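You operate a simulated robot arm through the tools that you are given. There is no shell and no other tool.

You run a simulated two-armed robot. Do the job below in one go: nothing can be reset, and whatever is moved stays where it is left.

TASK
Cure the sleeve for 10 minutes at air level high.
Fine: blue button, then green button; one run, heat left at 170 C; watch till the screen says done.

Only the result counts: the job must be done as asked and must still hold three seconds after the hand-in. Knocking over, shifting, dropping, spilling or breaking anything else fails it.

THE ROBOT
Two 7-joint arms with fingered hands on one trunk that stands fixed in place. Base frame: the origin is at the foot of the trunk, x ahead of it, y to its left, z up. Lengths are in m, angles in degrees, forces in N, time in s.
The left shoulder is at [0.021, 0.17, 1.498], the right one opposite. With the tool pointing down near the work surface each hand reaches from about 0.1 to 0.6 m from the base axis, measured 20 degrees to its own side. Payload 4 kg a hand.
Tool frame (each hand has its own): the origin (TCP) lies between the finger pads and is the grasp point; the fingertips stand 0.026 m ahead of it; z points along the fingers, y is the line along which they close. The gripper opens to 0.132 m; its body begins 0.073 m behind the TCP. The gripper is a hand of 4 fingers: y runs from the thumb to the fingers, the wrist lies at [0, 0, -0.224] in the tool frame.
Orientation is that of the tool frame in the base frame, as a unit quaternion [w, x, y, z]. With the fingers straight down and closing along the base's y, the tool's x points along the base's -x, its y along +y and its z along -z.

THE INTERFACE
- The arms move only by the tool move_arm. It takes "left_commands", "right_commands" or both (then of equal length, played together; a hand with none holds still); each is a list that holds one entry, the list of rows, each a list of 6 numbers: the shift along the base's x, y, z in units of 30 mm (1.0 is 30 mm), then the turn, a rotation vector about the base's x, y, z in units of 8 degrees (1.0 is 8 degrees). In form: [[[dx, dy, dz, ax, ay, az], ...]]. A call has 1 to 20 rows; each row shifts and turns the commanded pose from where the row before left it. A call with a number of a shift or a turn outside -1 to 1 is refused whole. A row lasts 0.2 s, in which the tool goes at most 0.05 m and 8.6 degrees; a call with a longer step from one row to the next is refused whole. Where a pose cannot be reached the arm comes as near as it can. A force on the tool above 40 N (or 10 N above the force at the start of the call, whichever is more), or a blocked arm, ends the call early, and 0.2 s more pass. In this call time passes only in rows, and 0.2 s behind the last. It gives the time, the measured TCP pose, the force on the tool (base axes), the opening and the grip force at its end, in the units of the frame above (readings bear some noise), with the torque about the TCP (base axes, N m) and any sound that the robot's microphone picked up.
- Cameras (640 x 400 px; columns grow to the right, rows downward): "scene" is now at [0.0859, -0.0528, 1.673]; the picture's right is [-0.57, -0.82, 0.00], its down [-0.46, 0.32, -0.83] and it looks along [0.68, -0.48, -0.56] (base axes); focal length 289 px, centre (320, 200). "left" rides on the left gripper at [-0.068, 0.002, -0.097] in its tool frame; the picture's right is [-0.03, -1.00, 0.00], its down [0.82, -0.02, -0.58] and it looks along [0.58, -0.01, 0.82] (tool axes); focal length 270 px, centre (320, 200). "right" rides on the right gripper at [0.068, 0.002, -0.097] in its tool frame; the picture's right is [-0.03, 1.00, 0.00], its down [-0.82, -0.02, -0.58] and it looks along [-0.58, -0.01, 0.82] (tool axes); focal length 270 px, centre (320, 200). There is no depth. A picture from a camera that has moved, and an enlarged one, comes with that camera's place and axes in the base frame and with its lens.
- grab_frame(camera): a new picture of that camera. It takes no simulated time.
- lift_body(by): moves the trunk up (or, below 0, down) by that many m; the arms and the scene camera ride with it, the base frame stays. It gives what a move gives, with no picture.
- finger_targets(finger1, finger2, finger3, thumb_bend, hand): sets how far each is bent, from 0 (flat) to 100 (curled in); at 30 the hand is open as for a grip, at 70 the pads meet at the TCP. One left out holds its place. A second passes; each finger stops where it meets its share of the squeeze, and holds until it gets a number again. It is the only way to open and close the hand. It gives what a move gives, with no picture; readings hold the bend of each and the force on the fingers (four entries, about 0 where the hand has none), thumb and palm.
- aim_head(pan, tilt): turns the head with the scene camera to pan (to the left, within 86 degrees either way) and tilt (down, from -29 to 69), counted from straight ahead of the robot (the tilt from the chest, where the trunk bows). It gives what a move gives.
- zoom(camera, box): a new picture of the part [left, top, right, bottom] of that camera's present view, enlarged. It takes no simulated time.
- job_done(): hands the job in; it is judged then, once.

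Places have to be worked out from the pictures, the camera data and where the tool is seen. Open the grippers and draw the arms clear of the work before you hand the job in, unless the task says otherwise.

The tools are called after "Call:" as name(argument=value, ...) on one line, values as JSON. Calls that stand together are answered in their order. move_arm: Moves the arms, as the interface text tells. Its arguments: {"type":"object","properties":{"left_commands":{"type":"array","items":{"type":"array","items":{"type":"array","items":{"type":"number"}}}},"right_commands":{"type":"array","items":{"type":"array","items":{"type":"array","items":{"type":"number"}}}}},"required":[]} The other tools are called the same way: lift_body (by) moves the trunk up or down; finger_targets (finger1, finger2, finger3, thumb_bend, hand) moves the fingers one by one; aim_head (pan, tilt) turns the head that bears the scene camera; grab_frame (camera) takes a picture; zoom (camera, box) takes an enlarged picture of a part of a camera's view; job_done () hands the job in.

At the start:

```text
clock: 0.0
left_tcp_pos: [0.3947, -0.0536, 1.5147]
left_tool_rot: [0.0, 0.0, 1.0, 0.0]
left_force: [0.1, -0.1, 0.5]
left_moment: [0.03, 0.01, -0.01]
left_grip_width: 0.1316
left_grasp_force: 0.0
left_shape: jaw
left_bend: [30.0, 30.0, 30.0, 30.0]
left_finger forces: [0.0, 0.1, 0.0, 0.1, 0.0, 0.0]
right_tcp_pos: [0.2571, -0.3947, 1.4781]
right_tool_rot: [-0.001, 0.0, 1.0, -0.001]
right_force: [0.7, 1.0, -0.1]
right_moment: [0.0, -0.03, 0.03]
right_grip_width: 0.1318
right_grasp_force: 0.1
right_shape: jaw
right_bend: [30.0, 30.0, 30.0, 30.0]
right_finger forces: [0.0, 0.0, 0.1, 0.0, 0.0, 0.0]
trunk travel left (down, up): [-0.725, 0.03]
head pan, tilt (commanded): [-35.0, 33.9]
```

scene: 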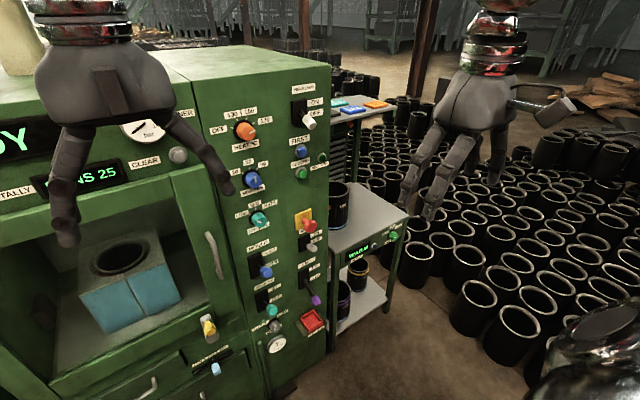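
right: 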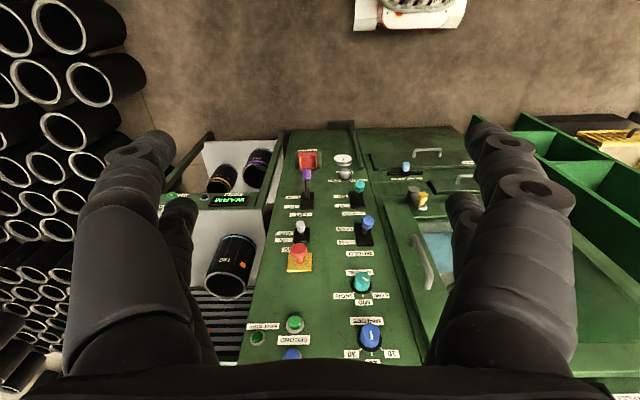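
left: 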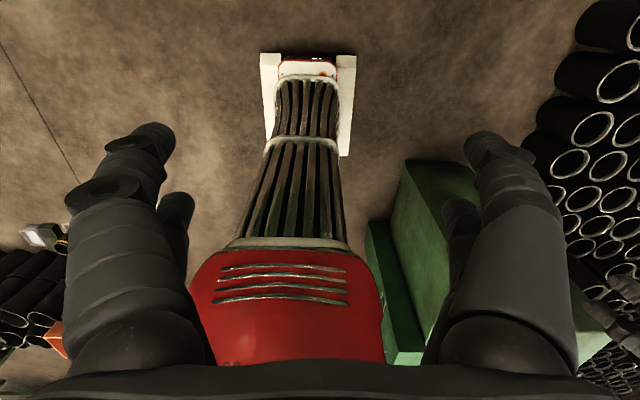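

The scene shows a green curing oven with a control panel full of knobs, switches and buttons. I'll zoom into the panel and the rest of the scene to read the labels before moving anything.

Call:
zoom(camera="scene", box=[190, 70, 350, 170])

Call:
zoom(camera="scene", box=[190, 150, 350, 250])

Call:
zoom(camera="scene", box=[190, 230, 350, 380])

Call:
zoom(camera="scene", box=[0, 80, 240, 400])

Call:
zoom(camera="scene", box=[310, 80, 430, 180])

Call:
zoom(camera="scene", box=[310, 180, 430, 340])

```text
4.00 times, centred on (270, 120) of scene
camera zoom: at [0.0859, -0.0528, 1.673], right [-0.57, -0.82, 0.0], down [-0.46, 0.32, -0.83], along [0.68, -0.48, -0.56], focal length 1155 px, centre (520, 520)
```

zoom: 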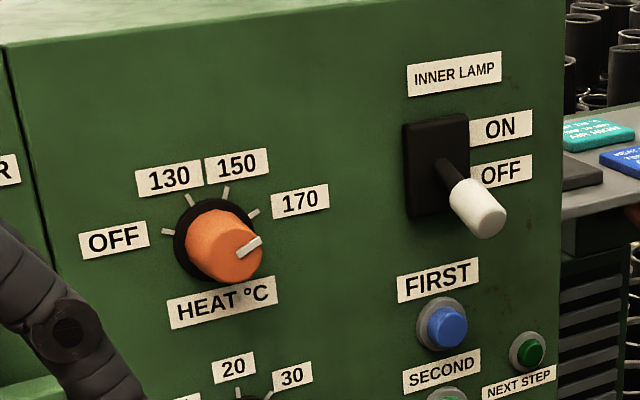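

```text
4.00 times, centred on (270, 200) of scene
camera zoom: at [0.0859, -0.0528, 1.673], right [-0.57, -0.82, 0.0], down [-0.46, 0.32, -0.83], along [0.68, -0.48, -0.56], focal length 1155 px, centre (520, 200)
```

zoom: 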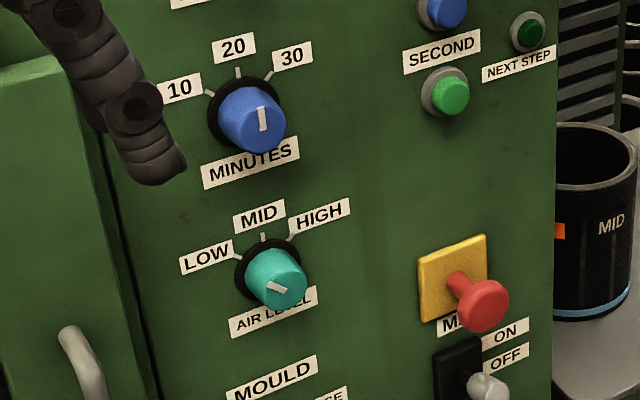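

```text
2.67 times, centred on (270, 305) of scene
camera zoom: at [0.0859, -0.0528, 1.673], right [-0.57, -0.82, 0.0], down [-0.46, 0.32, -0.83], along [0.68, -0.48, -0.56], focal length 770 px, centre (453, -80)
```

zoom: 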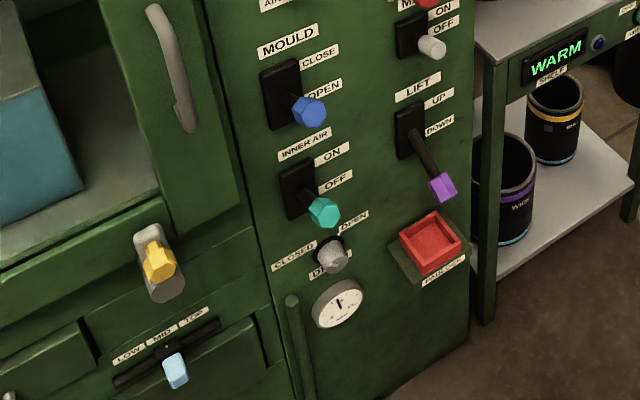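

```text
1.25 times, centred on (120, 240) of scene
camera zoom: at [0.0859, -0.0528, 1.673], right [-0.57, -0.82, 0.0], down [-0.46, 0.32, -0.83], along [0.68, -0.48, -0.56], focal length 361 px, centre (570, 150)
```

zoom: 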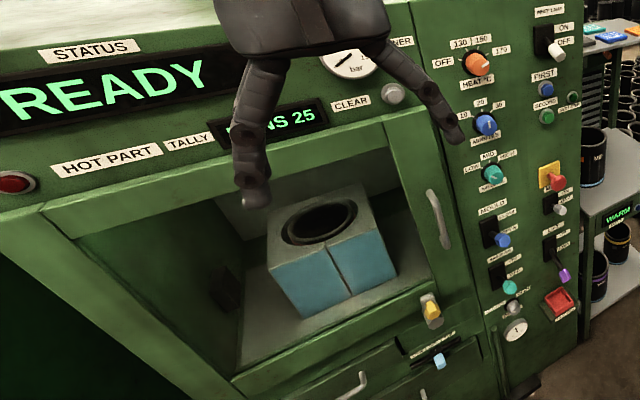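

```text
4.00 times, centred on (370, 130) of scene
camera zoom: at [0.0859, -0.0528, 1.673], right [-0.57, -0.82, 0.0], down [-0.46, 0.32, -0.83], along [0.68, -0.48, -0.56], focal length 1155 px, centre (120, 480)
```

zoom: 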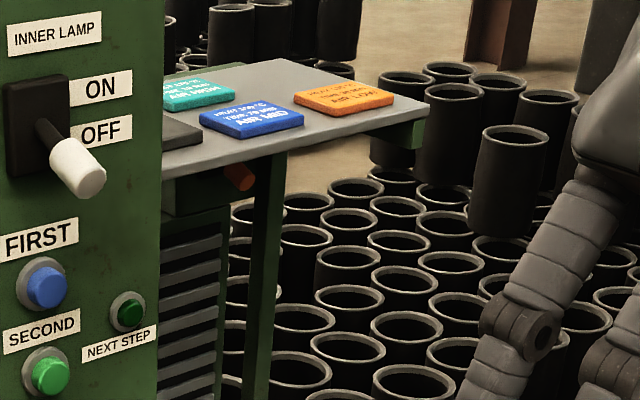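

```text
2.50 times, centred on (370, 260) of scene
camera zoom: at [0.0859, -0.0528, 1.673], right [-0.57, -0.82, 0.0], down [-0.46, 0.32, -0.83], along [0.68, -0.48, -0.56], focal length 722 px, centre (195, 50)
```

zoom: 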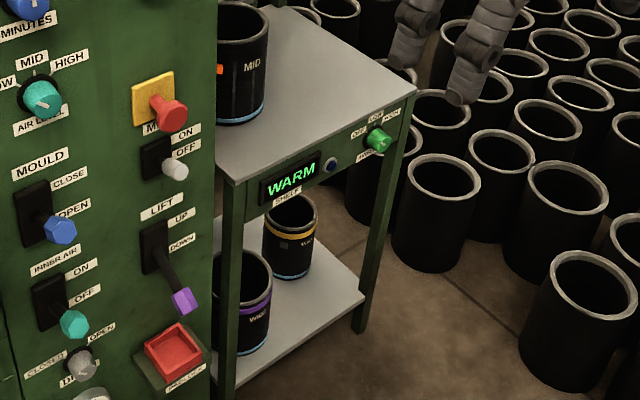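

The panel has a heat dial (170), minutes dial, air level dial, first/second buttons and several levers. I need to read the cards on the side shelf, the sleeves and the mould in the chamber, so I'll zoom further.

Call:
zoom(camera="scene", box=[325, 90, 395, 125])

Call:
zoom(camera="scene", box=[325, 170, 415, 330])

Call:
zoom(camera="scene", box=[60, 210, 220, 340])

Call:
zoom(camera="scene", box=[240, 230, 330, 300])

Call:
zoom(camera="scene", box=[240, 290, 330, 370])

Call:
zoom(camera="scene", box=[340, 220, 410, 270])

```text
9.14 times, centred on (360, 108) of scene
camera zoom: at [0.0859, -0.0528, 1.673], right [-0.57, -0.82, 0.0], down [-0.46, 0.32, -0.83], along [0.68, -0.48, -0.56], focal length 2641 px, centre (-46, 1046)
```

zoom: 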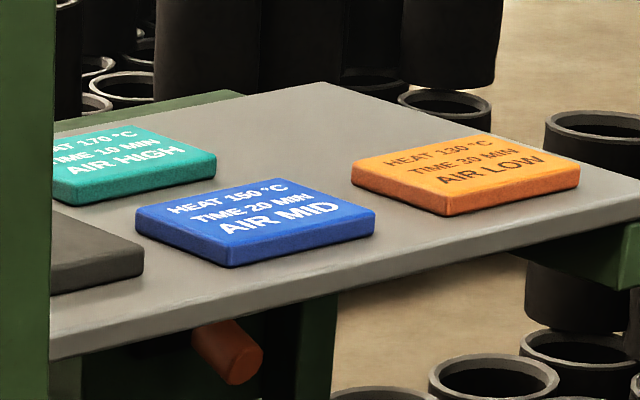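

```text
2.50 times, centred on (370, 250) of scene
camera zoom: at [0.0859, -0.0528, 1.673], right [-0.57, -0.82, 0.0], down [-0.46, 0.32, -0.83], along [0.68, -0.48, -0.56], focal length 722 px, centre (195, 75)
```

zoom: 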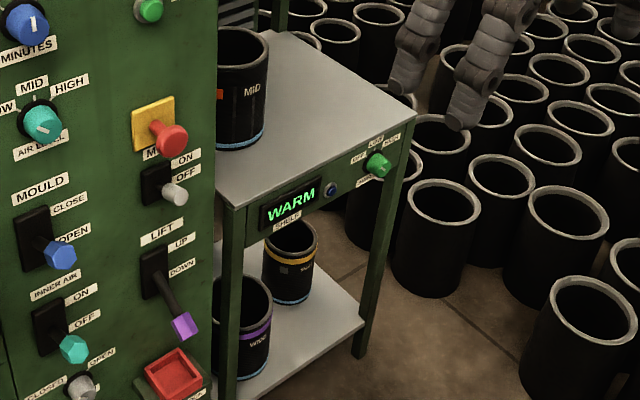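

```text
3.08 times, centred on (140, 275) of scene
camera zoom: at [0.0859, -0.0528, 1.673], right [-0.57, -0.82, 0.0], down [-0.46, 0.32, -0.83], along [0.68, -0.48, -0.56], focal length 889 px, centre (874, -31)
```

zoom: 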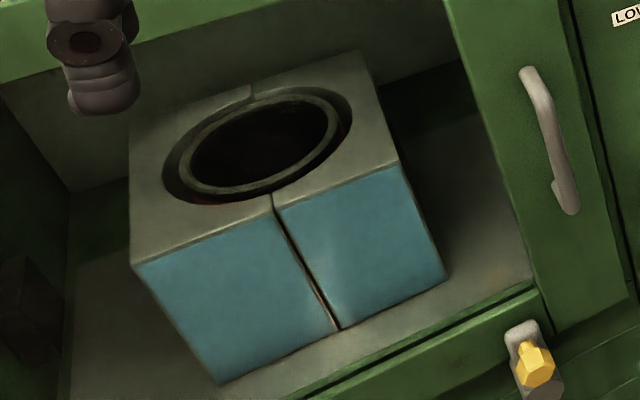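

```text
5.71 times, centred on (285, 265) of scene
camera zoom: at [0.0859, -0.0528, 1.673], right [-0.57, -0.82, 0.0], down [-0.46, 0.32, -0.83], along [0.68, -0.48, -0.56], focal length 1650 px, centre (520, -171)
```

zoom: 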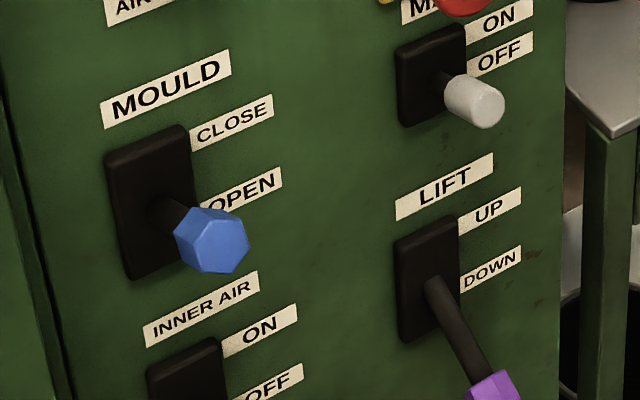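

```text
5.00 times, centred on (285, 330) of scene
camera zoom: at [0.0859, -0.0528, 1.673], right [-0.57, -0.82, 0.0], down [-0.46, 0.32, -0.83], along [0.68, -0.48, -0.56], focal length 1444 px, centre (495, -450)
```

zoom: 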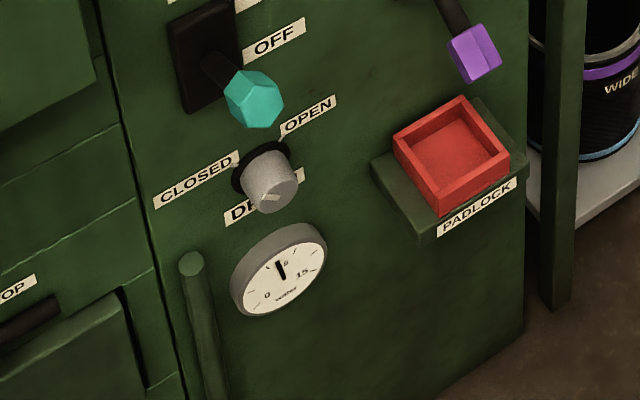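

```text
8.00 times, centred on (375, 245) of scene
camera zoom: at [0.0859, -0.0528, 1.673], right [-0.57, -0.82, 0.0], down [-0.46, 0.32, -0.83], along [0.68, -0.48, -0.56], focal length 2311 px, centre (-120, -160)
```

zoom: 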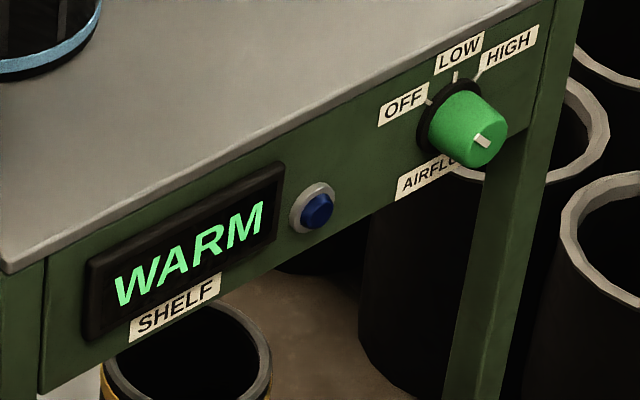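

The sleeve appears to sit in the mould inside the chamber already, and the screen reads READY. Before moving anything I'll turn the head to look left and right, then bring it back to see the whole oven front.

Call:
aim_head(pan=0, tilt=30)

Call:
grab_frame(camera="scene")

Call:
aim_head(pan=50, tilt=35)

Call:
grab_frame(camera="scene")

Call:
aim_head(pan=-15, tilt=55)

Call:
grab_frame(camera="scene")

```text
clock: 1.0
left_tcp_pos: [0.3953, -0.0519, 1.5147]
left_tool_rot: [-0.001, 0.0, 1.0, 0.0]
left_force: [-0.8, 0.0, 0.4]
left_moment: [-0.01, 0.04, -0.01]
left_grip_width: 0.1321
left_grasp_force: 0.2
left_shape: jaw
left_bend: [30.0, 30.0, 30.0, 30.0]
left_finger forces: [0.0, 0.0, 0.0, 0.0, 0.0, 0.0]
right_tcp_pos: [0.2571, -0.3941, 1.4792]
right_tool_rot: [0.001, 0.0, 1.0, -0.001]
right_force: [-0.7, 0.9, -0.8]
right_moment: [0.0, -0.01, 0.0]
right_grip_width: 0.132
right_grasp_force: 0.2
right_shape: jaw
right_bend: [30.0, 30.0, 30.0, 30.0]
right_finger forces: [0.1, 0.0, 0.0, 0.1, 0.0, 0.1]
trunk travel left (down, up): [-0.725, 0.03]
head pan, tilt (commanded): [0.0, 30.0]
```

```text
taken
camera scene: at [0.1037, -0.002, 1.6791], right [0.0, -1.0, 0.0], down [-0.5, 0.0, -0.87], along [0.87, 0.0, -0.5], focal length 289 px, centre (320, 200)
```

scene: 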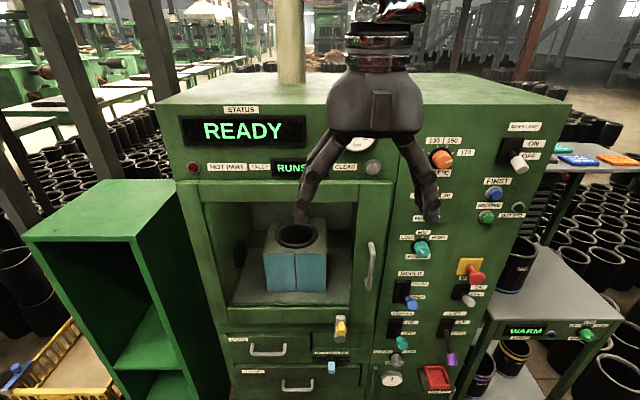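

```text
clock: 2.2
left_tcp_pos: [0.3961, -0.0529, 1.5153]
left_tool_rot: [-0.001, -0.001, 1.0, -0.001]
left_force: [-0.2, 0.9, -0.1]
left_moment: [-0.01, 0.0, 0.01]
left_grip_width: 0.1317
left_grasp_force: 0.1
left_shape: jaw
left_bend: [30.0, 30.0, 30.0, 30.0]
left_finger forces: [0.1, 0.0, 0.0, 0.1, 0.0, 0.0]
right_tcp_pos: [0.2566, -0.3947, 1.4786]
right_tool_rot: [0.0, 0.0, 1.0, 0.0]
right_force: [-0.2, -0.4, 0.0]
right_moment: [-0.03, 0.01, 0.0]
right_grip_width: 0.1321
right_grasp_force: 0.1
right_shape: jaw
right_bend: [30.0, 30.0, 30.0, 30.0]
right_finger forces: [0.0, 0.1, 0.0, 0.0, 0.0, 0.1]
trunk travel left (down, up): [-0.725, 0.03]
head pan, tilt (commanded): [50.0, 35.0]
```

```text
taken
camera scene: at [0.07, 0.0655, 1.6713], right [0.77, -0.64, 0.0], down [-0.37, -0.44, -0.82], along [0.53, 0.63, -0.57], focal length 289 px, centre (320, 200)
```

scene: 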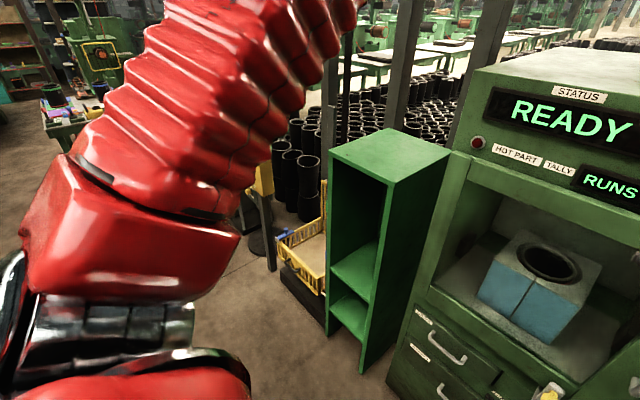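

```text
clock: 3.5
left_tcp_pos: [0.3964, -0.0522, 1.5147]
left_tool_rot: [0.0, 0.0, 1.0, -0.001]
left_force: [-0.1, -0.6, 0.0]
left_moment: [-0.02, 0.0, 0.05]
left_grip_width: 0.1322
left_grasp_force: 0.0
left_shape: jaw
left_bend: [30.0, 30.0, 30.0, 30.0]
left_finger forces: [0.0, 0.1, 0.0, 0.0, 0.0, 0.0]
right_tcp_pos: [0.2577, -0.3949, 1.4797]
right_tool_rot: [0.0, 0.0, 1.0, 0.0]
right_force: [0.4, -0.3, -0.7]
right_moment: [-0.01, 0.0, 0.01]
right_grip_width: 0.1319
right_grasp_force: 0.0
right_shape: jaw
right_bend: [30.0, 30.0, 30.0, 30.0]
right_finger forces: [0.0, 0.0, 0.1, 0.1, 0.0, 0.0]
trunk travel left (down, up): [-0.725, 0.03]
head pan, tilt (commanded): [-15.0, 55.0]
```

```text
taken
camera scene: at [0.083, -0.0205, 1.6431], right [-0.26, -0.97, 0.0], down [-0.79, 0.21, -0.57], along [0.55, -0.15, -0.82], focal length 289 px, centre (320, 200)
```

scene: 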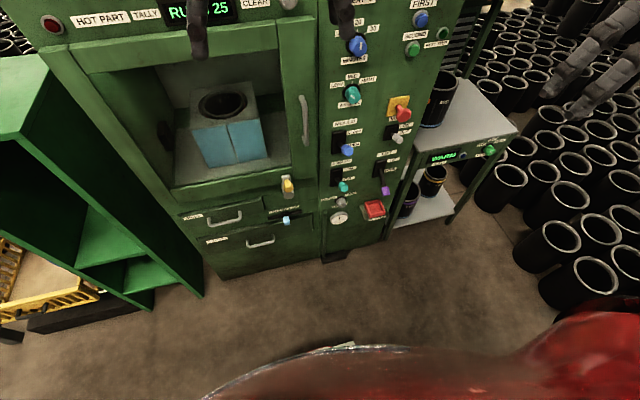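

Nothing stands near the left hand on its left side at this height, so I'll draw the left arm to +y to clear the view of the oven front, and return the head to straight ahead.

Call:
move_arm(left_commands=[[[-0.2, 1, 0, 0, 0, 0], [-0.2, 1, 0, 0, 0, 0], [-0.2, 1, 0, 0, 0, 0], [-0.2, 1, 0, 0, 0, 0], [-0.2, 1, 0, 0, 0, 0], [-0.2, 1, 0, 0, 0, 0], [-0.2, 1, 0, 0, 0, 0], [-0.2, 1, 0, 0, 0, 0], [-0.2, 1, 0, 0, 0, 0], [-0.2, 1, 0, 0, 0, 0], [-0.2, 1, 0, 0, 0, 0], [-0.2, 1, 0, 0, 0, 0]]])

Call:
aim_head(pan=-10, tilt=35)

Call:
grab_frame(camera="scene")

```text
clock: 6.2
left_tcp_pos: [0.3229, 0.3088, 1.5177]
left_tool_rot: [0.001, -0.001, 1.0, -0.002]
left_force: [0.2, 0.1, 0.2]
left_moment: [-0.02, -0.03, 0.01]
left_grip_width: 0.1318
left_grasp_force: 0.1
left_shape: jaw
left_bend: [30.0, 30.0, 30.0, 30.0]
left_finger forces: [0.0, 0.2, 0.0, 0.0, 0.0, 0.0]
right_tcp_pos: [0.2564, -0.3937, 1.4801]
right_tool_rot: [0.0, 0.0, 1.0, 0.0]
right_force: [0.1, 1.0, -0.3]
right_moment: [-0.02, 0.01, 0.0]
right_grip_width: 0.132
right_grasp_force: 0.1
right_shape: jaw
right_bend: [30.0, 30.0, 30.0, 30.0]
right_finger forces: [0.0, 0.0, 0.1, 0.1, 0.1, 0.1]
trunk travel left (down, up): [-0.725, 0.03]
head pan, tilt (commanded): [-15.0, 55.0]
```

```text
clock: 7.0
left_tcp_pos: [0.3234, 0.3067, 1.516]
left_tool_rot: [0.0, 0.0, 1.0, 0.0]
left_force: [0.4, -0.5, -0.2]
left_moment: [-0.01, 0.0, 0.0]
left_grip_width: 0.1319
left_grasp_force: 0.0
left_shape: jaw
left_bend: [30.0, 30.0, 30.0, 30.0]
left_finger forces: [0.0, 0.0, 0.0, 0.0, 0.0, 0.1]
right_tcp_pos: [0.2583, -0.3953, 1.4794]
right_tool_rot: [0.0, 0.001, 1.0, -0.001]
right_force: [0.2, 0.6, -0.7]
right_moment: [0.02, -0.01, 0.0]
right_grip_width: 0.1319
right_grasp_force: 0.1
right_shape: jaw
right_bend: [30.0, 30.0, 30.0, 30.0]
right_finger forces: [0.1, 0.0, 0.0, 0.1, 0.0, 0.1]
trunk travel left (down, up): [-0.725, 0.03]
head pan, tilt (commanded): [-10.0, 35.0]
```

```text
taken
camera scene: at [0.1002, -0.0174, 1.6712], right [-0.17, -0.98, 0.0], down [-0.57, 0.1, -0.82], along [0.81, -0.14, -0.57], focal length 289 px, centre (320, 200)
```

scene: 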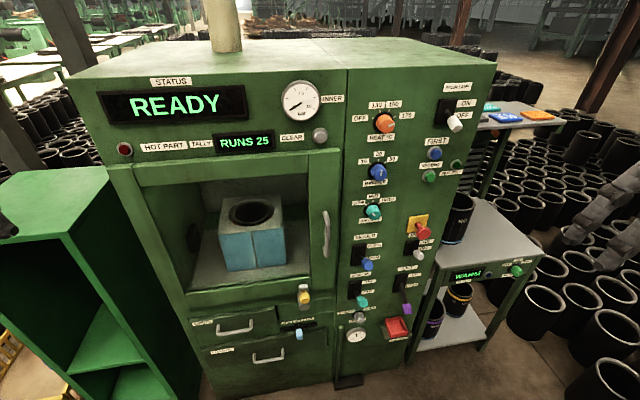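

The whole front is now visible. I'll zoom on the door/chamber, the displays and the panel to see the door, mould, and dial states.

Call:
zoom(camera="scene", box=[130, 150, 350, 320])

Call:
zoom(camera="scene", box=[190, 185, 310, 285])

Call:
zoom(camera="scene", box=[90, 65, 350, 165])

Call:
zoom(camera="scene", box=[345, 80, 485, 160])

Call:
zoom(camera="scene", box=[345, 140, 485, 230])

Call:
zoom(camera="scene", box=[335, 220, 445, 360])

Call:
zoom(camera="scene", box=[190, 280, 350, 370])

```text
2.35 times, centred on (240, 235) of scene
camera zoom: at [0.1002, -0.0174, 1.6712], right [-0.17, -0.98, 0.0], down [-0.57, 0.1, -0.82], along [0.81, -0.14, -0.57], focal length 680 px, centre (508, 118)
```

zoom: 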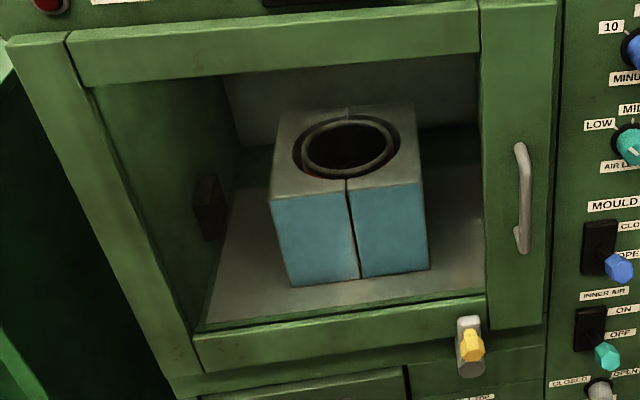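

```text
4.00 times, centred on (250, 235) of scene
camera zoom: at [0.1002, -0.0174, 1.6712], right [-0.17, -0.98, 0.0], down [-0.57, 0.1, -0.82], along [0.81, -0.14, -0.57], focal length 1155 px, centre (600, 60)
```

zoom: 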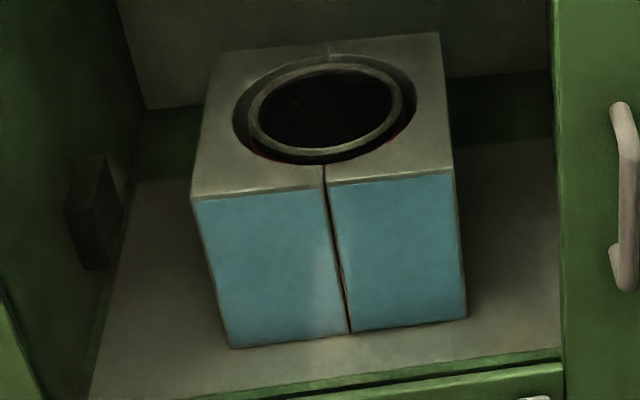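

```text
2.46 times, centred on (220, 115) of scene
camera zoom: at [0.1002, -0.0174, 1.6712], right [-0.17, -0.98, 0.0], down [-0.57, 0.1, -0.82], along [0.81, -0.14, -0.57], focal length 711 px, centre (566, 409)
```

zoom: 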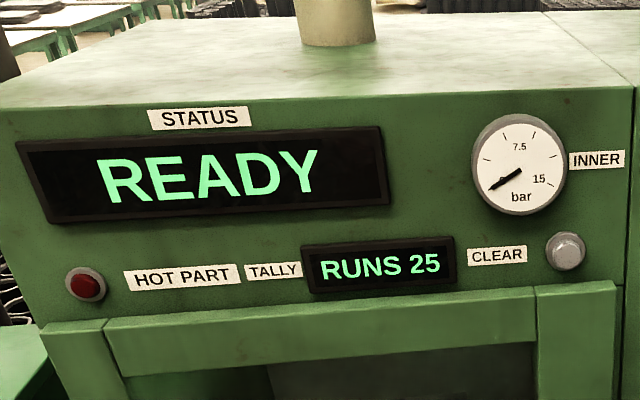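

```text
4.57 times, centred on (415, 120) of scene
camera zoom: at [0.1002, -0.0174, 1.6712], right [-0.17, -0.98, 0.0], down [-0.57, 0.1, -0.82], along [0.81, -0.14, -0.57], focal length 1320 px, centre (-114, 566)
```

zoom: 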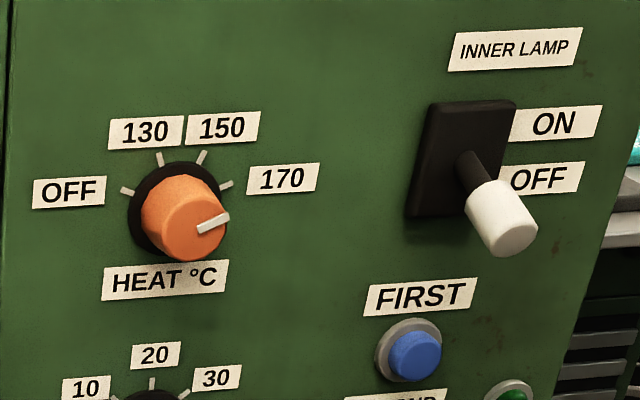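

```text
4.44 times, centred on (415, 185) of scene
camera zoom: at [0.1002, -0.0174, 1.6712], right [-0.17, -0.98, 0.0], down [-0.57, 0.1, -0.82], along [0.81, -0.14, -0.57], focal length 1284 px, centre (-102, 267)
```

zoom: 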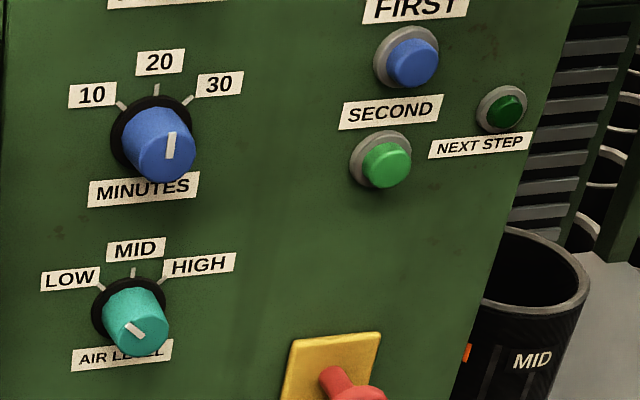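

```text
2.86 times, centred on (390, 290) of scene
camera zoom: at [0.1002, -0.0174, 1.6712], right [-0.17, -0.98, 0.0], down [-0.57, 0.1, -0.82], along [0.81, -0.14, -0.57], focal length 825 px, centre (120, -57)
```

zoom: 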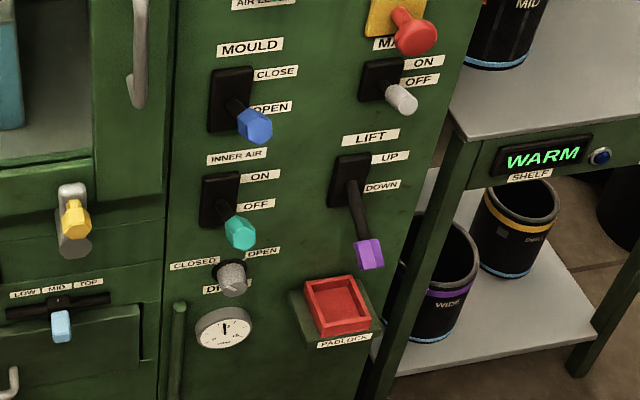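

```text
4.00 times, centred on (270, 325) of scene
camera zoom: at [0.1002, -0.0174, 1.6712], right [-0.17, -0.98, 0.0], down [-0.57, 0.1, -0.82], along [0.81, -0.14, -0.57], focal length 1155 px, centre (520, -300)
```

zoom: 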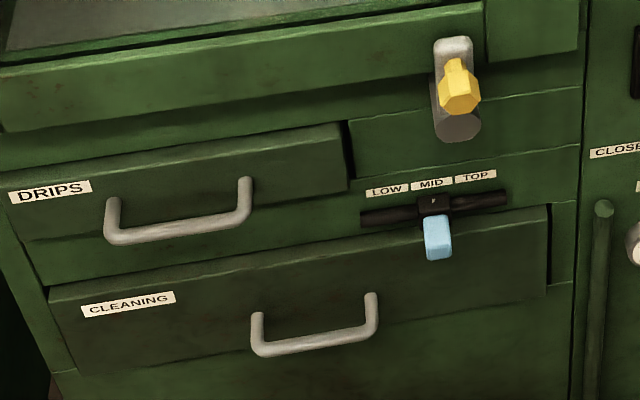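

The dials read heat 170, minutes 20, air level LOW; so minutes must go to 10 and air to HIGH. I estimate the minutes knob at about (0.76, -0.30, 1.27), the air knob at (0.76, -0.30, 1.14), FIRST at (0.76, -0.46, 1.31) and SECOND at (0.76, -0.46, 1.24). I'll lower the trunk by 0.2 m to bring the shoulder level with the panel.

Call:
lift_body(by=-0.2)

Call:
grab_frame(camera="scene")

```text
clock: 9.2
left_tcp_pos: [0.3239, 0.307, 1.3152]
left_tool_rot: [0.001, -0.001, 1.0, -0.001]
left_force: [0.3, 0.0, -0.5]
left_moment: [-0.01, 0.04, 0.0]
left_grip_width: 0.1317
left_grasp_force: 0.0
left_shape: jaw
left_bend: [30.0, 30.0, 30.0, 30.0]
left_finger forces: [0.1, 0.0, 0.1, 0.0, 0.0, 0.0]
right_tcp_pos: [0.2567, -0.3943, 1.2796]
right_tool_rot: [0.0, 0.001, 1.0, -0.001]
right_force: [-0.6, -0.1, 0.1]
right_moment: [-0.01, -0.02, 0.0]
right_grip_width: 0.1318
right_grasp_force: 0.1
right_shape: jaw
right_bend: [30.0, 30.0, 30.0, 30.0]
right_finger forces: [0.1, 0.0, 0.1, 0.0, 0.1, 0.0]
trunk travel left (down, up): [-0.525, 0.23]
head pan, tilt (commanded): [-10.0, 35.0]
```

```text
taken
camera scene: at [0.107, -0.017, 1.4712], right [-0.17, -0.98, 0.0], down [-0.57, 0.1, -0.82], along [0.81, -0.14, -0.57], focal length 289 px, centre (320, 200)
```

scene: 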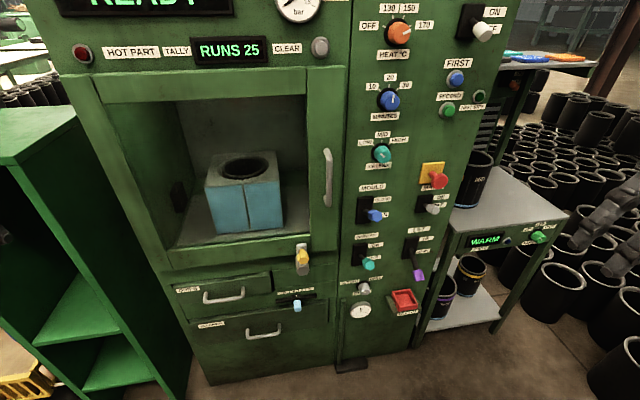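

Camera is now lower and the panel more frontal. I'll aim the head at the panel more level and also swing the right hand to point forward (turn about -y) while advancing in free space, ending around x 0.45.

Call:
move_arm(right_commands=[[[0.5, 0, 0, 0, -1, 0], [0.5, 0, 0, 0, -1, 0], [0.5, 0, 0, 0, -1, 0], [0.5, 0, 0, 0, -1, 0], [0.5, 0, 0, 0, -1, 0], [0.5, 0, 0, 0, -1, 0], [0.5, 0, 0, 0, -1, 0], [0.5, 0, 0, 0, -1, 0], [0.5, 0, 0, 0, -1, 0], [0.5, 0, 0, 0, -1, 0], [0.5, 0, 0, 0, -1, 0], [0, 0, 0, 0, -0.25, 0]]])

Call:
aim_head(pan=-25, tilt=20)

Call:
grab_frame(camera="scene")

Call:
grab_frame(camera="right")

```text
clock: 11.8
left_tcp_pos: [0.3243, 0.3064, 1.3146]
left_tool_rot: [0.0, 0.0, 1.0, 0.0]
left_force: [0.2, 0.2, 0.5]
left_moment: [0.02, 0.02, -0.01]
left_grip_width: 0.1317
left_grasp_force: 0.1
left_shape: jaw
left_bend: [30.0, 30.0, 30.0, 30.0]
left_finger forces: [0.1, 0.1, 0.0, 0.0, 0.0, 0.0]
right_tcp_pos: [0.4513, -0.4293, 1.2939]
right_tool_rot: [0.693, 0.0, 0.72, 0.0]
right_force: [0.1, -0.8, 7.3]
right_moment: [-0.03, 0.58, -0.04]
right_grip_width: 0.1318
right_grasp_force: 0.1
right_shape: jaw
right_bend: [30.0, 30.0, 30.0, 30.0]
right_finger forces: [0.1, 0.1, 0.0, 0.1, 0.0, 0.0]
right hand out of reach, approached as far as the arm can: row 6, 7, 8, 9, 11
trunk travel left (down, up): [-0.525, 0.23]
head pan, tilt (commanded): [-10.0, 35.0]
```

```text
clock: 12.5
left_tcp_pos: [0.3242, 0.3069, 1.316]
left_tool_rot: [-0.001, -0.001, 1.0, 0.0]
left_force: [0.1, 0.4, -1.0]
left_moment: [-0.02, -0.01, -0.04]
left_grip_width: 0.132
left_grasp_force: 0.0
left_shape: jaw
left_bend: [30.0, 30.0, 30.0, 30.0]
left_finger forces: [0.0, 0.0, 0.1, 0.0, 0.1, 0.1]
right_tcp_pos: [0.4513, -0.4293, 1.2895]
right_tool_rot: [0.689, -0.001, 0.725, 0.001]
right_force: [0.7, 0.3, 1.2]
right_moment: [0.0, -0.03, -0.03]
right_grip_width: 0.1317
right_grasp_force: 0.1
right_shape: jaw
right_bend: [30.0, 30.0, 30.0, 30.0]
right_finger forces: [0.0, 0.0, 0.0, 0.1, 0.0, 0.0]
trunk travel left (down, up): [-0.525, 0.23]
head pan, tilt (commanded): [-25.0, 20.0]
```

```text
taken
camera scene: at [0.1048, -0.0414, 1.4948], right [-0.42, -0.91, 0.0], down [-0.31, 0.14, -0.94], along [0.85, -0.4, -0.34], focal length 289 px, centre (320, 200)
```

scene: 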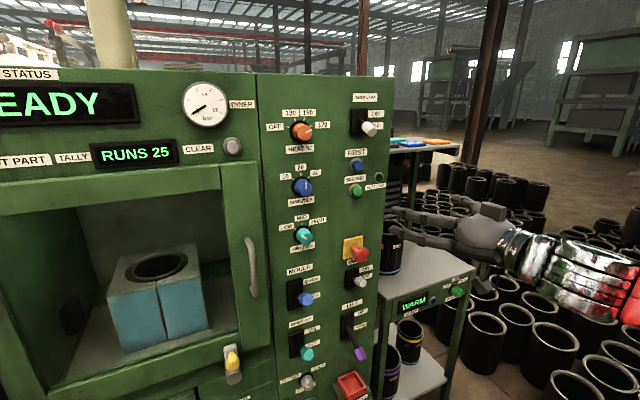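

```text
taken
camera right: at [0.3511, -0.4275, 1.2262], right [0.0, 1.0, 0.03], down [-0.54, -0.02, 0.84], along [0.84, -0.01, 0.54], focal length 270 px, centre (320, 200)
```

right: 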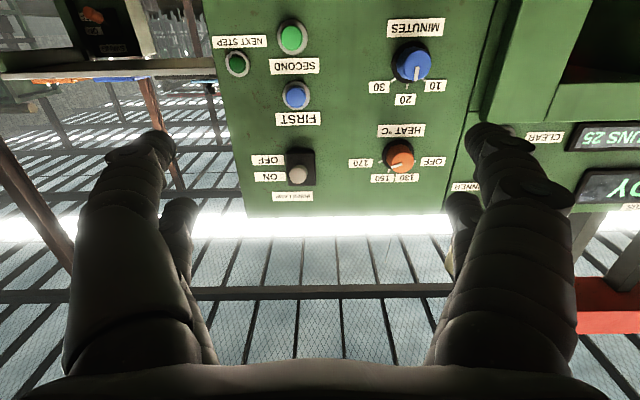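

The hand now points forward and the head view is more level. I'll zoom on the panel levers and dials from this view for their positions.

Call:
zoom(camera="scene", box=[260, 90, 400, 180])

Call:
zoom(camera="scene", box=[260, 160, 400, 260])

Call:
zoom(camera="scene", box=[270, 230, 400, 330])

Call:
zoom(camera="scene", box=[60, 200, 270, 390])

Call:
zoom(camera="right", box=[220, 0, 480, 220])

```text
4.44 times, centred on (330, 135) of scene
camera zoom: at [0.1048, -0.0414, 1.4948], right [-0.42, -0.91, 0.0], down [-0.31, 0.14, -0.94], along [0.85, -0.4, -0.34], focal length 1284 px, centre (276, 489)
```

zoom: 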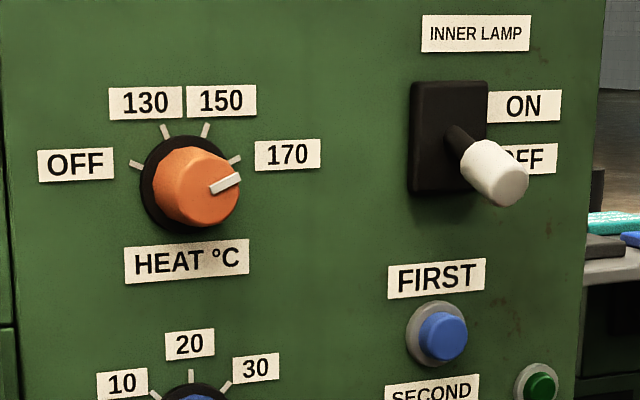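

```text
4.00 times, centred on (330, 210) of scene
camera zoom: at [0.1048, -0.0414, 1.4948], right [-0.42, -0.91, 0.0], down [-0.31, 0.14, -0.94], along [0.85, -0.4, -0.34], focal length 1155 px, centre (280, 160)
```

zoom: 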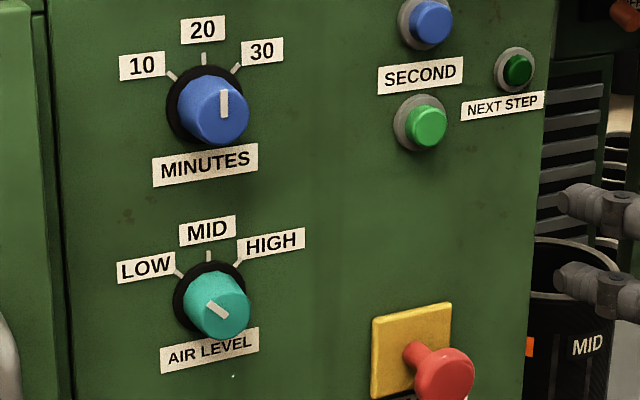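

```text
4.00 times, centred on (335, 280) of scene
camera zoom: at [0.1048, -0.0414, 1.4948], right [-0.42, -0.91, 0.0], down [-0.31, 0.14, -0.94], along [0.85, -0.4, -0.34], focal length 1155 px, centre (260, -120)
```

zoom: 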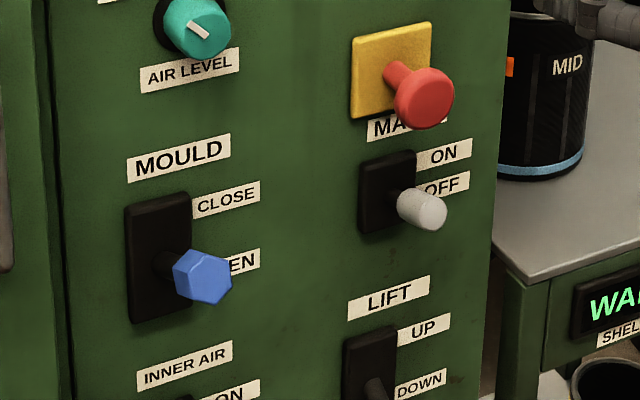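

```text
2.11 times, centred on (165, 295) of scene
camera zoom: at [0.1048, -0.0414, 1.4948], right [-0.42, -0.91, 0.0], down [-0.31, 0.14, -0.94], along [0.85, -0.4, -0.34], focal length 608 px, centre (646, 0)
```

zoom: 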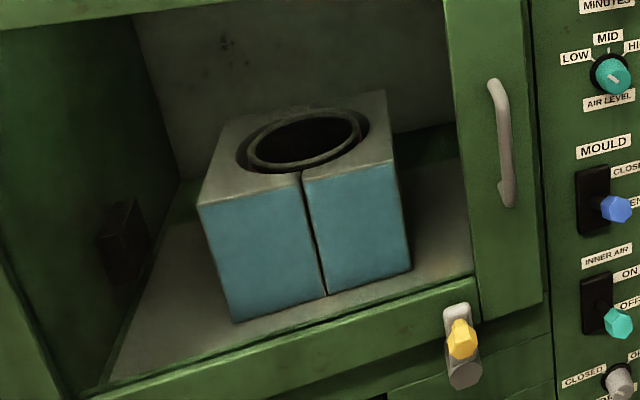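

```text
1.82 times, centred on (350, 110) of right
camera zoom: at [0.3511, -0.4275, 1.2262], right [0.0, 1.0, 0.03], down [-0.54, -0.02, 0.84], along [0.84, -0.01, 0.54], focal length 491 px, centre (266, 364)
```

zoom: 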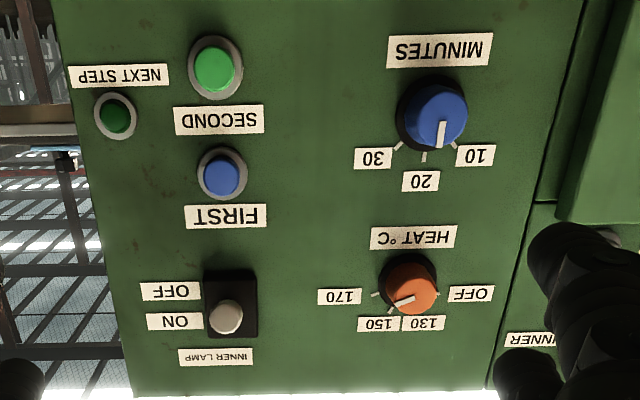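

I judge the mould lever up (CLOSE), MAIN up (ON), lamp down (OFF). I'll look closer at the lower levers and the screen for completeness before touching anything.

Call:
zoom(camera="scene", box=[270, 300, 390, 400])

Call:
zoom(camera="scene", box=[170, 70, 260, 160])

Call:
zoom(camera="scene", box=[260, 90, 400, 260])

```text
4.00 times, centred on (330, 350) of scene
camera zoom: at [0.1048, -0.0414, 1.4948], right [-0.42, -0.91, 0.0], down [-0.31, 0.14, -0.94], along [0.85, -0.4, -0.34], focal length 1155 px, centre (280, -400)
```

zoom: 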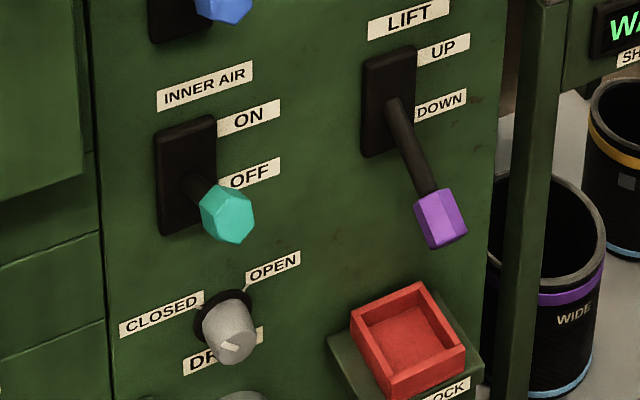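

```text
4.44 times, centred on (215, 115) of scene
camera zoom: at [0.1048, -0.0414, 1.4948], right [-0.42, -0.91, 0.0], down [-0.31, 0.14, -0.94], along [0.85, -0.4, -0.34], focal length 1284 px, centre (787, 578)
```

zoom: 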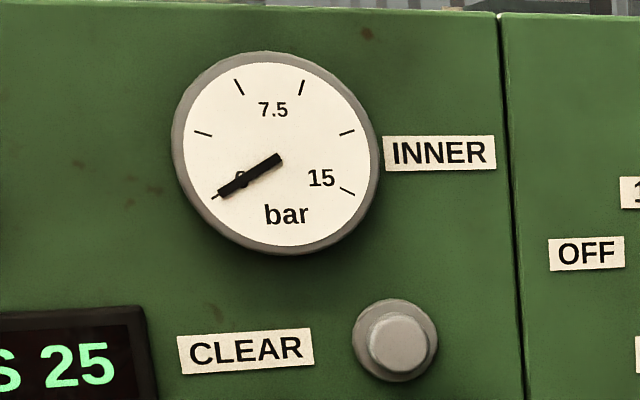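

```text
2.35 times, centred on (330, 175) of scene
camera zoom: at [0.1048, -0.0414, 1.4948], right [-0.42, -0.91, 0.0], down [-0.31, 0.14, -0.94], along [0.85, -0.4, -0.34], focal length 680 px, centre (296, 259)
```

zoom: 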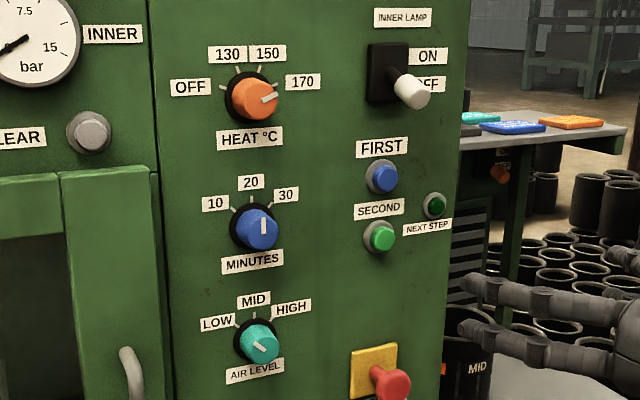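

The panel face is at about x=0.775, the minutes knob axis at (y -0.300, z 1.272) with its cap out to about x=0.735. To learn how the fingers are arranged, I'll bend finger1 alone in free space and look.

Call:
finger_targets(hand="right", finger1=70)

Call:
grab_frame(camera="right")

Call:
zoom(camera="scene", box=[380, 180, 560, 290])

Call:
finger_targets(hand="right", finger2=70, finger1=30)

Call:
grab_frame(camera="right")

Call:
zoom(camera="scene", box=[380, 180, 560, 290])

```text
clock: 13.5
left_tcp_pos: [0.3234, 0.3079, 1.3147]
left_tool_rot: [-0.001, 0.0, 1.0, -0.001]
left_force: [-0.2, 0.0, -0.6]
left_moment: [-0.03, -0.01, 0.04]
left_grip_width: 0.1321
left_grasp_force: 0.1
left_shape: jaw
left_bend: [30.0, 30.0, 30.0, 30.0]
left_finger forces: [0.1, 0.0, 0.1, 0.1, 0.0, 0.0]
right_tcp_pos: [0.4507, -0.4281, 1.3099]
right_tool_rot: [0.707, 0.0, 0.707, 0.0]
right_force: [-0.1, 0.2, 0.0]
right_moment: [0.03, 0.0, 0.04]
right_grip_width: 0.0674
right_grasp_force: 0.2
right_shape: fingers
right_bend: [70.0, 30.0, 30.0, 30.0]
right_finger forces: [0.1, 0.0, 0.0, 0.0, 0.0, 0.0]
trunk travel left (down, up): [-0.525, 0.23]
head pan, tilt (commanded): [-25.0, 20.0]
```

```text
taken
camera right: at [0.3545, -0.4273, 1.2425], right [0.0, 1.0, 0.03], down [-0.58, -0.02, 0.82], along [0.82, -0.01, 0.58], focal length 270 px, centre (320, 200)
```

right: 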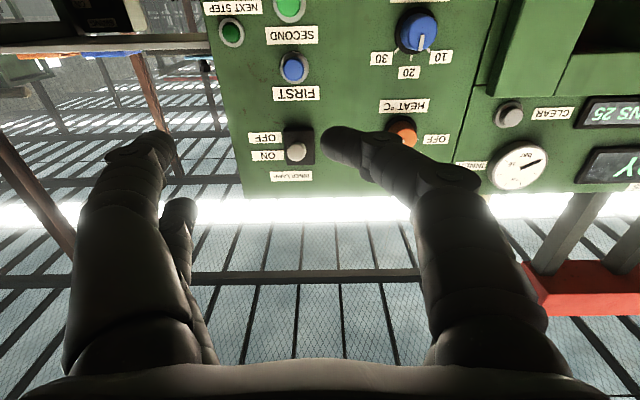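

```text
3.56 times, centred on (470, 235) of scene
camera zoom: at [0.1048, -0.0412, 1.4949], right [-0.42, -0.91, 0.0], down [-0.31, 0.14, -0.94], along [0.85, -0.4, -0.34], focal length 1027 px, centre (-213, 76)
```

zoom: 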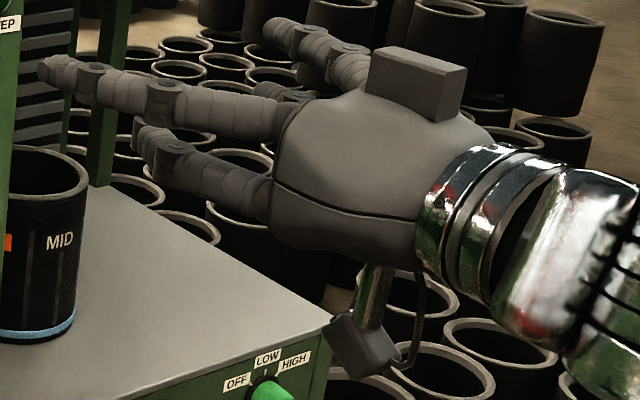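

```text
clock: 14.5
left_tcp_pos: [0.3231, 0.3076, 1.3157]
left_tool_rot: [0.001, 0.0, 1.0, -0.001]
left_force: [-0.3, 0.0, 0.0]
left_moment: [0.01, -0.01, 0.0]
left_grip_width: 0.1321
left_grasp_force: 0.1
left_shape: jaw
left_bend: [30.0, 30.0, 30.0, 30.0]
left_finger forces: [0.1, 0.0, 0.0, 0.1, 0.0, 0.1]
right_tcp_pos: [0.45, -0.4276, 1.3103]
right_tool_rot: [0.707, -0.001, 0.707, 0.001]
right_force: [-0.5, 0.7, -1.3]
right_moment: [-0.01, 0.0, -0.02]
right_grip_width: 0.1327
right_grasp_force: 0.1
right_shape: fingers
right_bend: [30.0, 70.0, 30.0, 30.0]
right_finger forces: [0.0, 0.0, 0.1, 0.1, 0.1, 0.1]
trunk travel left (down, up): [-0.525, 0.23]
head pan, tilt (commanded): [-25.0, 20.0]
```

```text
taken
camera right: at [0.3544, -0.4273, 1.2424], right [0.0, 1.0, 0.03], down [-0.58, -0.02, 0.82], along [0.82, -0.01, 0.58], focal length 270 px, centre (320, 200)
```

right: 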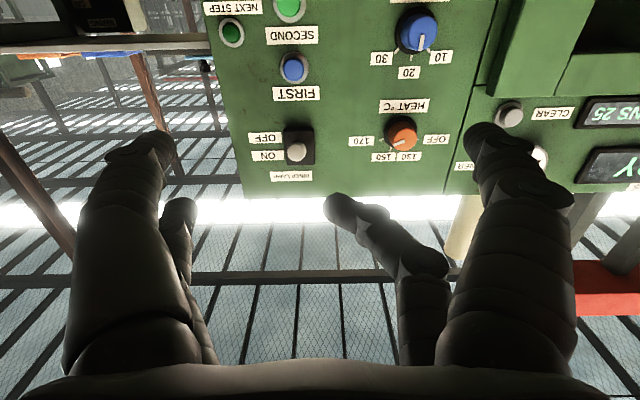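

```text
3.56 times, centred on (470, 235) of scene
camera zoom: at [0.1048, -0.0412, 1.4949], right [-0.42, -0.91, 0.0], down [-0.31, 0.14, -0.94], along [0.85, -0.4, -0.34], focal length 1027 px, centre (-213, 76)
```

zoom: 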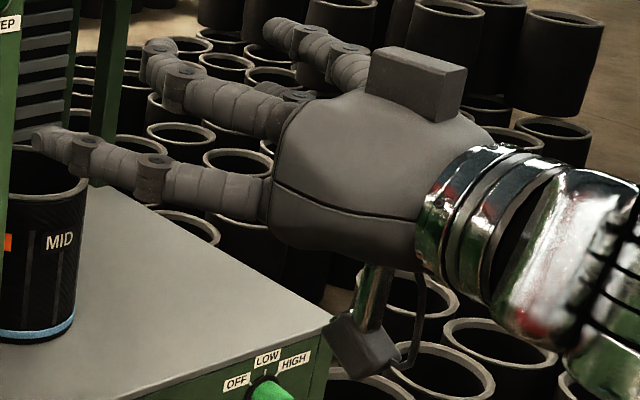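

Finger1 and finger2 are on the +y side (lower and upper), with finger3 and thumb opposite. I'll set all fingers to 48 for a narrower opening (the door stile is near the dial) and then move to about (0.60, -0.30, 1.272) in front of the minutes dial.

Call:
finger_targets(hand="right", finger1=48, finger2=48, finger3=48, thumb_bend=48)

Call:
move_arm(right_commands=[[[0.7, 0.6, -0.1, 0, 0, 0], [0.7, 0.6, -0.1, 0, 0, 0], [0.7, 0.6, -0.2, 0, 0, 0], [0.7, 0.6, -0.2, 0, 0, 0], [0.7, 0.6, -0.2, 0, 0, 0], [0.7, 0.6, -0.2, 0, 0, 0]]])

Call:
grab_frame(camera="right")

Call:
grab_frame(camera="scene")

```text
clock: 15.5
left_tcp_pos: [0.3236, 0.3073, 1.3147]
left_tool_rot: [0.0, 0.0, 1.0, -0.001]
left_force: [-0.8, -0.9, 0.6]
left_moment: [-0.01, 0.0, -0.04]
left_grip_width: 0.1319
left_grasp_force: 0.0
left_shape: jaw
left_bend: [30.0, 30.0, 30.0, 30.0]
left_finger forces: [0.0, 0.0, 0.1, 0.1, 0.1, 0.0]
right_tcp_pos: [0.4501, -0.4289, 1.3095]
right_tool_rot: [0.707, 0.001, 0.707, 0.0]
right_force: [0.2, 0.3, -0.2]
right_moment: [-0.01, -0.06, -0.01]
right_grip_width: 0.0734
right_grasp_force: 0.1
right_shape: fingers
right_bend: [48.0, 48.0, 48.0, 48.0]
right_finger forces: [0.0, 0.0, 0.1, 0.0, 0.1, 0.0]
trunk travel left (down, up): [-0.525, 0.23]
head pan, tilt (commanded): [-25.0, 20.0]
```

```text
clock: 16.9
left_tcp_pos: [0.3235, 0.308, 1.3155]
left_tool_rot: [0.0, 0.0, 1.0, -0.001]
left_force: [-0.2, 0.0, 0.4]
left_moment: [-0.02, 0.0, -0.01]
left_grip_width: 0.1315
left_grasp_force: 0.1
left_shape: jaw
left_bend: [30.0, 30.0, 30.0, 30.0]
left_finger forces: [0.0, 0.0, 0.0, 0.1, 0.0, 0.1]
right_tcp_pos: [0.5089, -0.3866, 1.3381]
right_tool_rot: [0.706, 0.001, 0.708, 0.0]
right_force: [-0.5, -0.3, 0.3]
right_moment: [-0.01, -0.01, -0.01]
right_grip_width: 0.0729
right_grasp_force: 0.0
right_shape: fingers
right_bend: [48.0, 48.0, 48.0, 48.0]
right_finger forces: [0.0, 0.0, 0.1, 0.0, 0.0, 0.0]
right hand out of reach, approached as far as the arm can: row 2, 3, 4, 5, 6
trunk travel left (down, up): [-0.525, 0.23]
head pan, tilt (commanded): [-25.0, 20.0]
```

```text
taken
camera right: at [0.4129, -0.3855, 1.2705], right [0.0, 1.0, 0.03], down [-0.57, -0.02, 0.82], along [0.82, -0.01, 0.57], focal length 270 px, centre (320, 200)
```

right: 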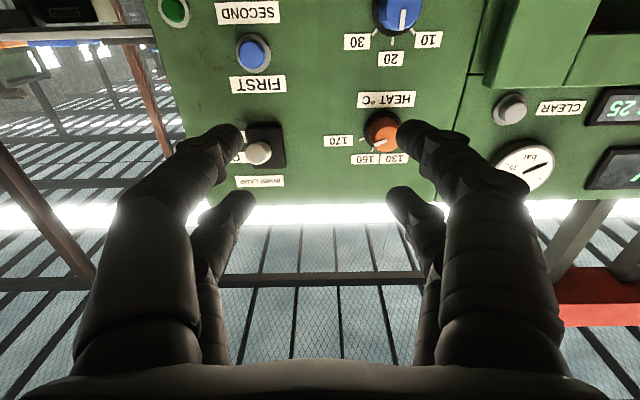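

```text
taken
camera scene: at [0.1052, -0.0411, 1.4949], right [-0.42, -0.91, 0.0], down [-0.31, 0.14, -0.94], along [0.85, -0.4, -0.34], focal length 289 px, centre (320, 200)
```

scene: 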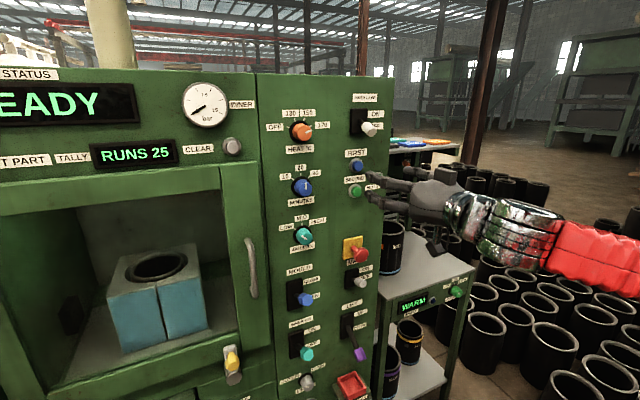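

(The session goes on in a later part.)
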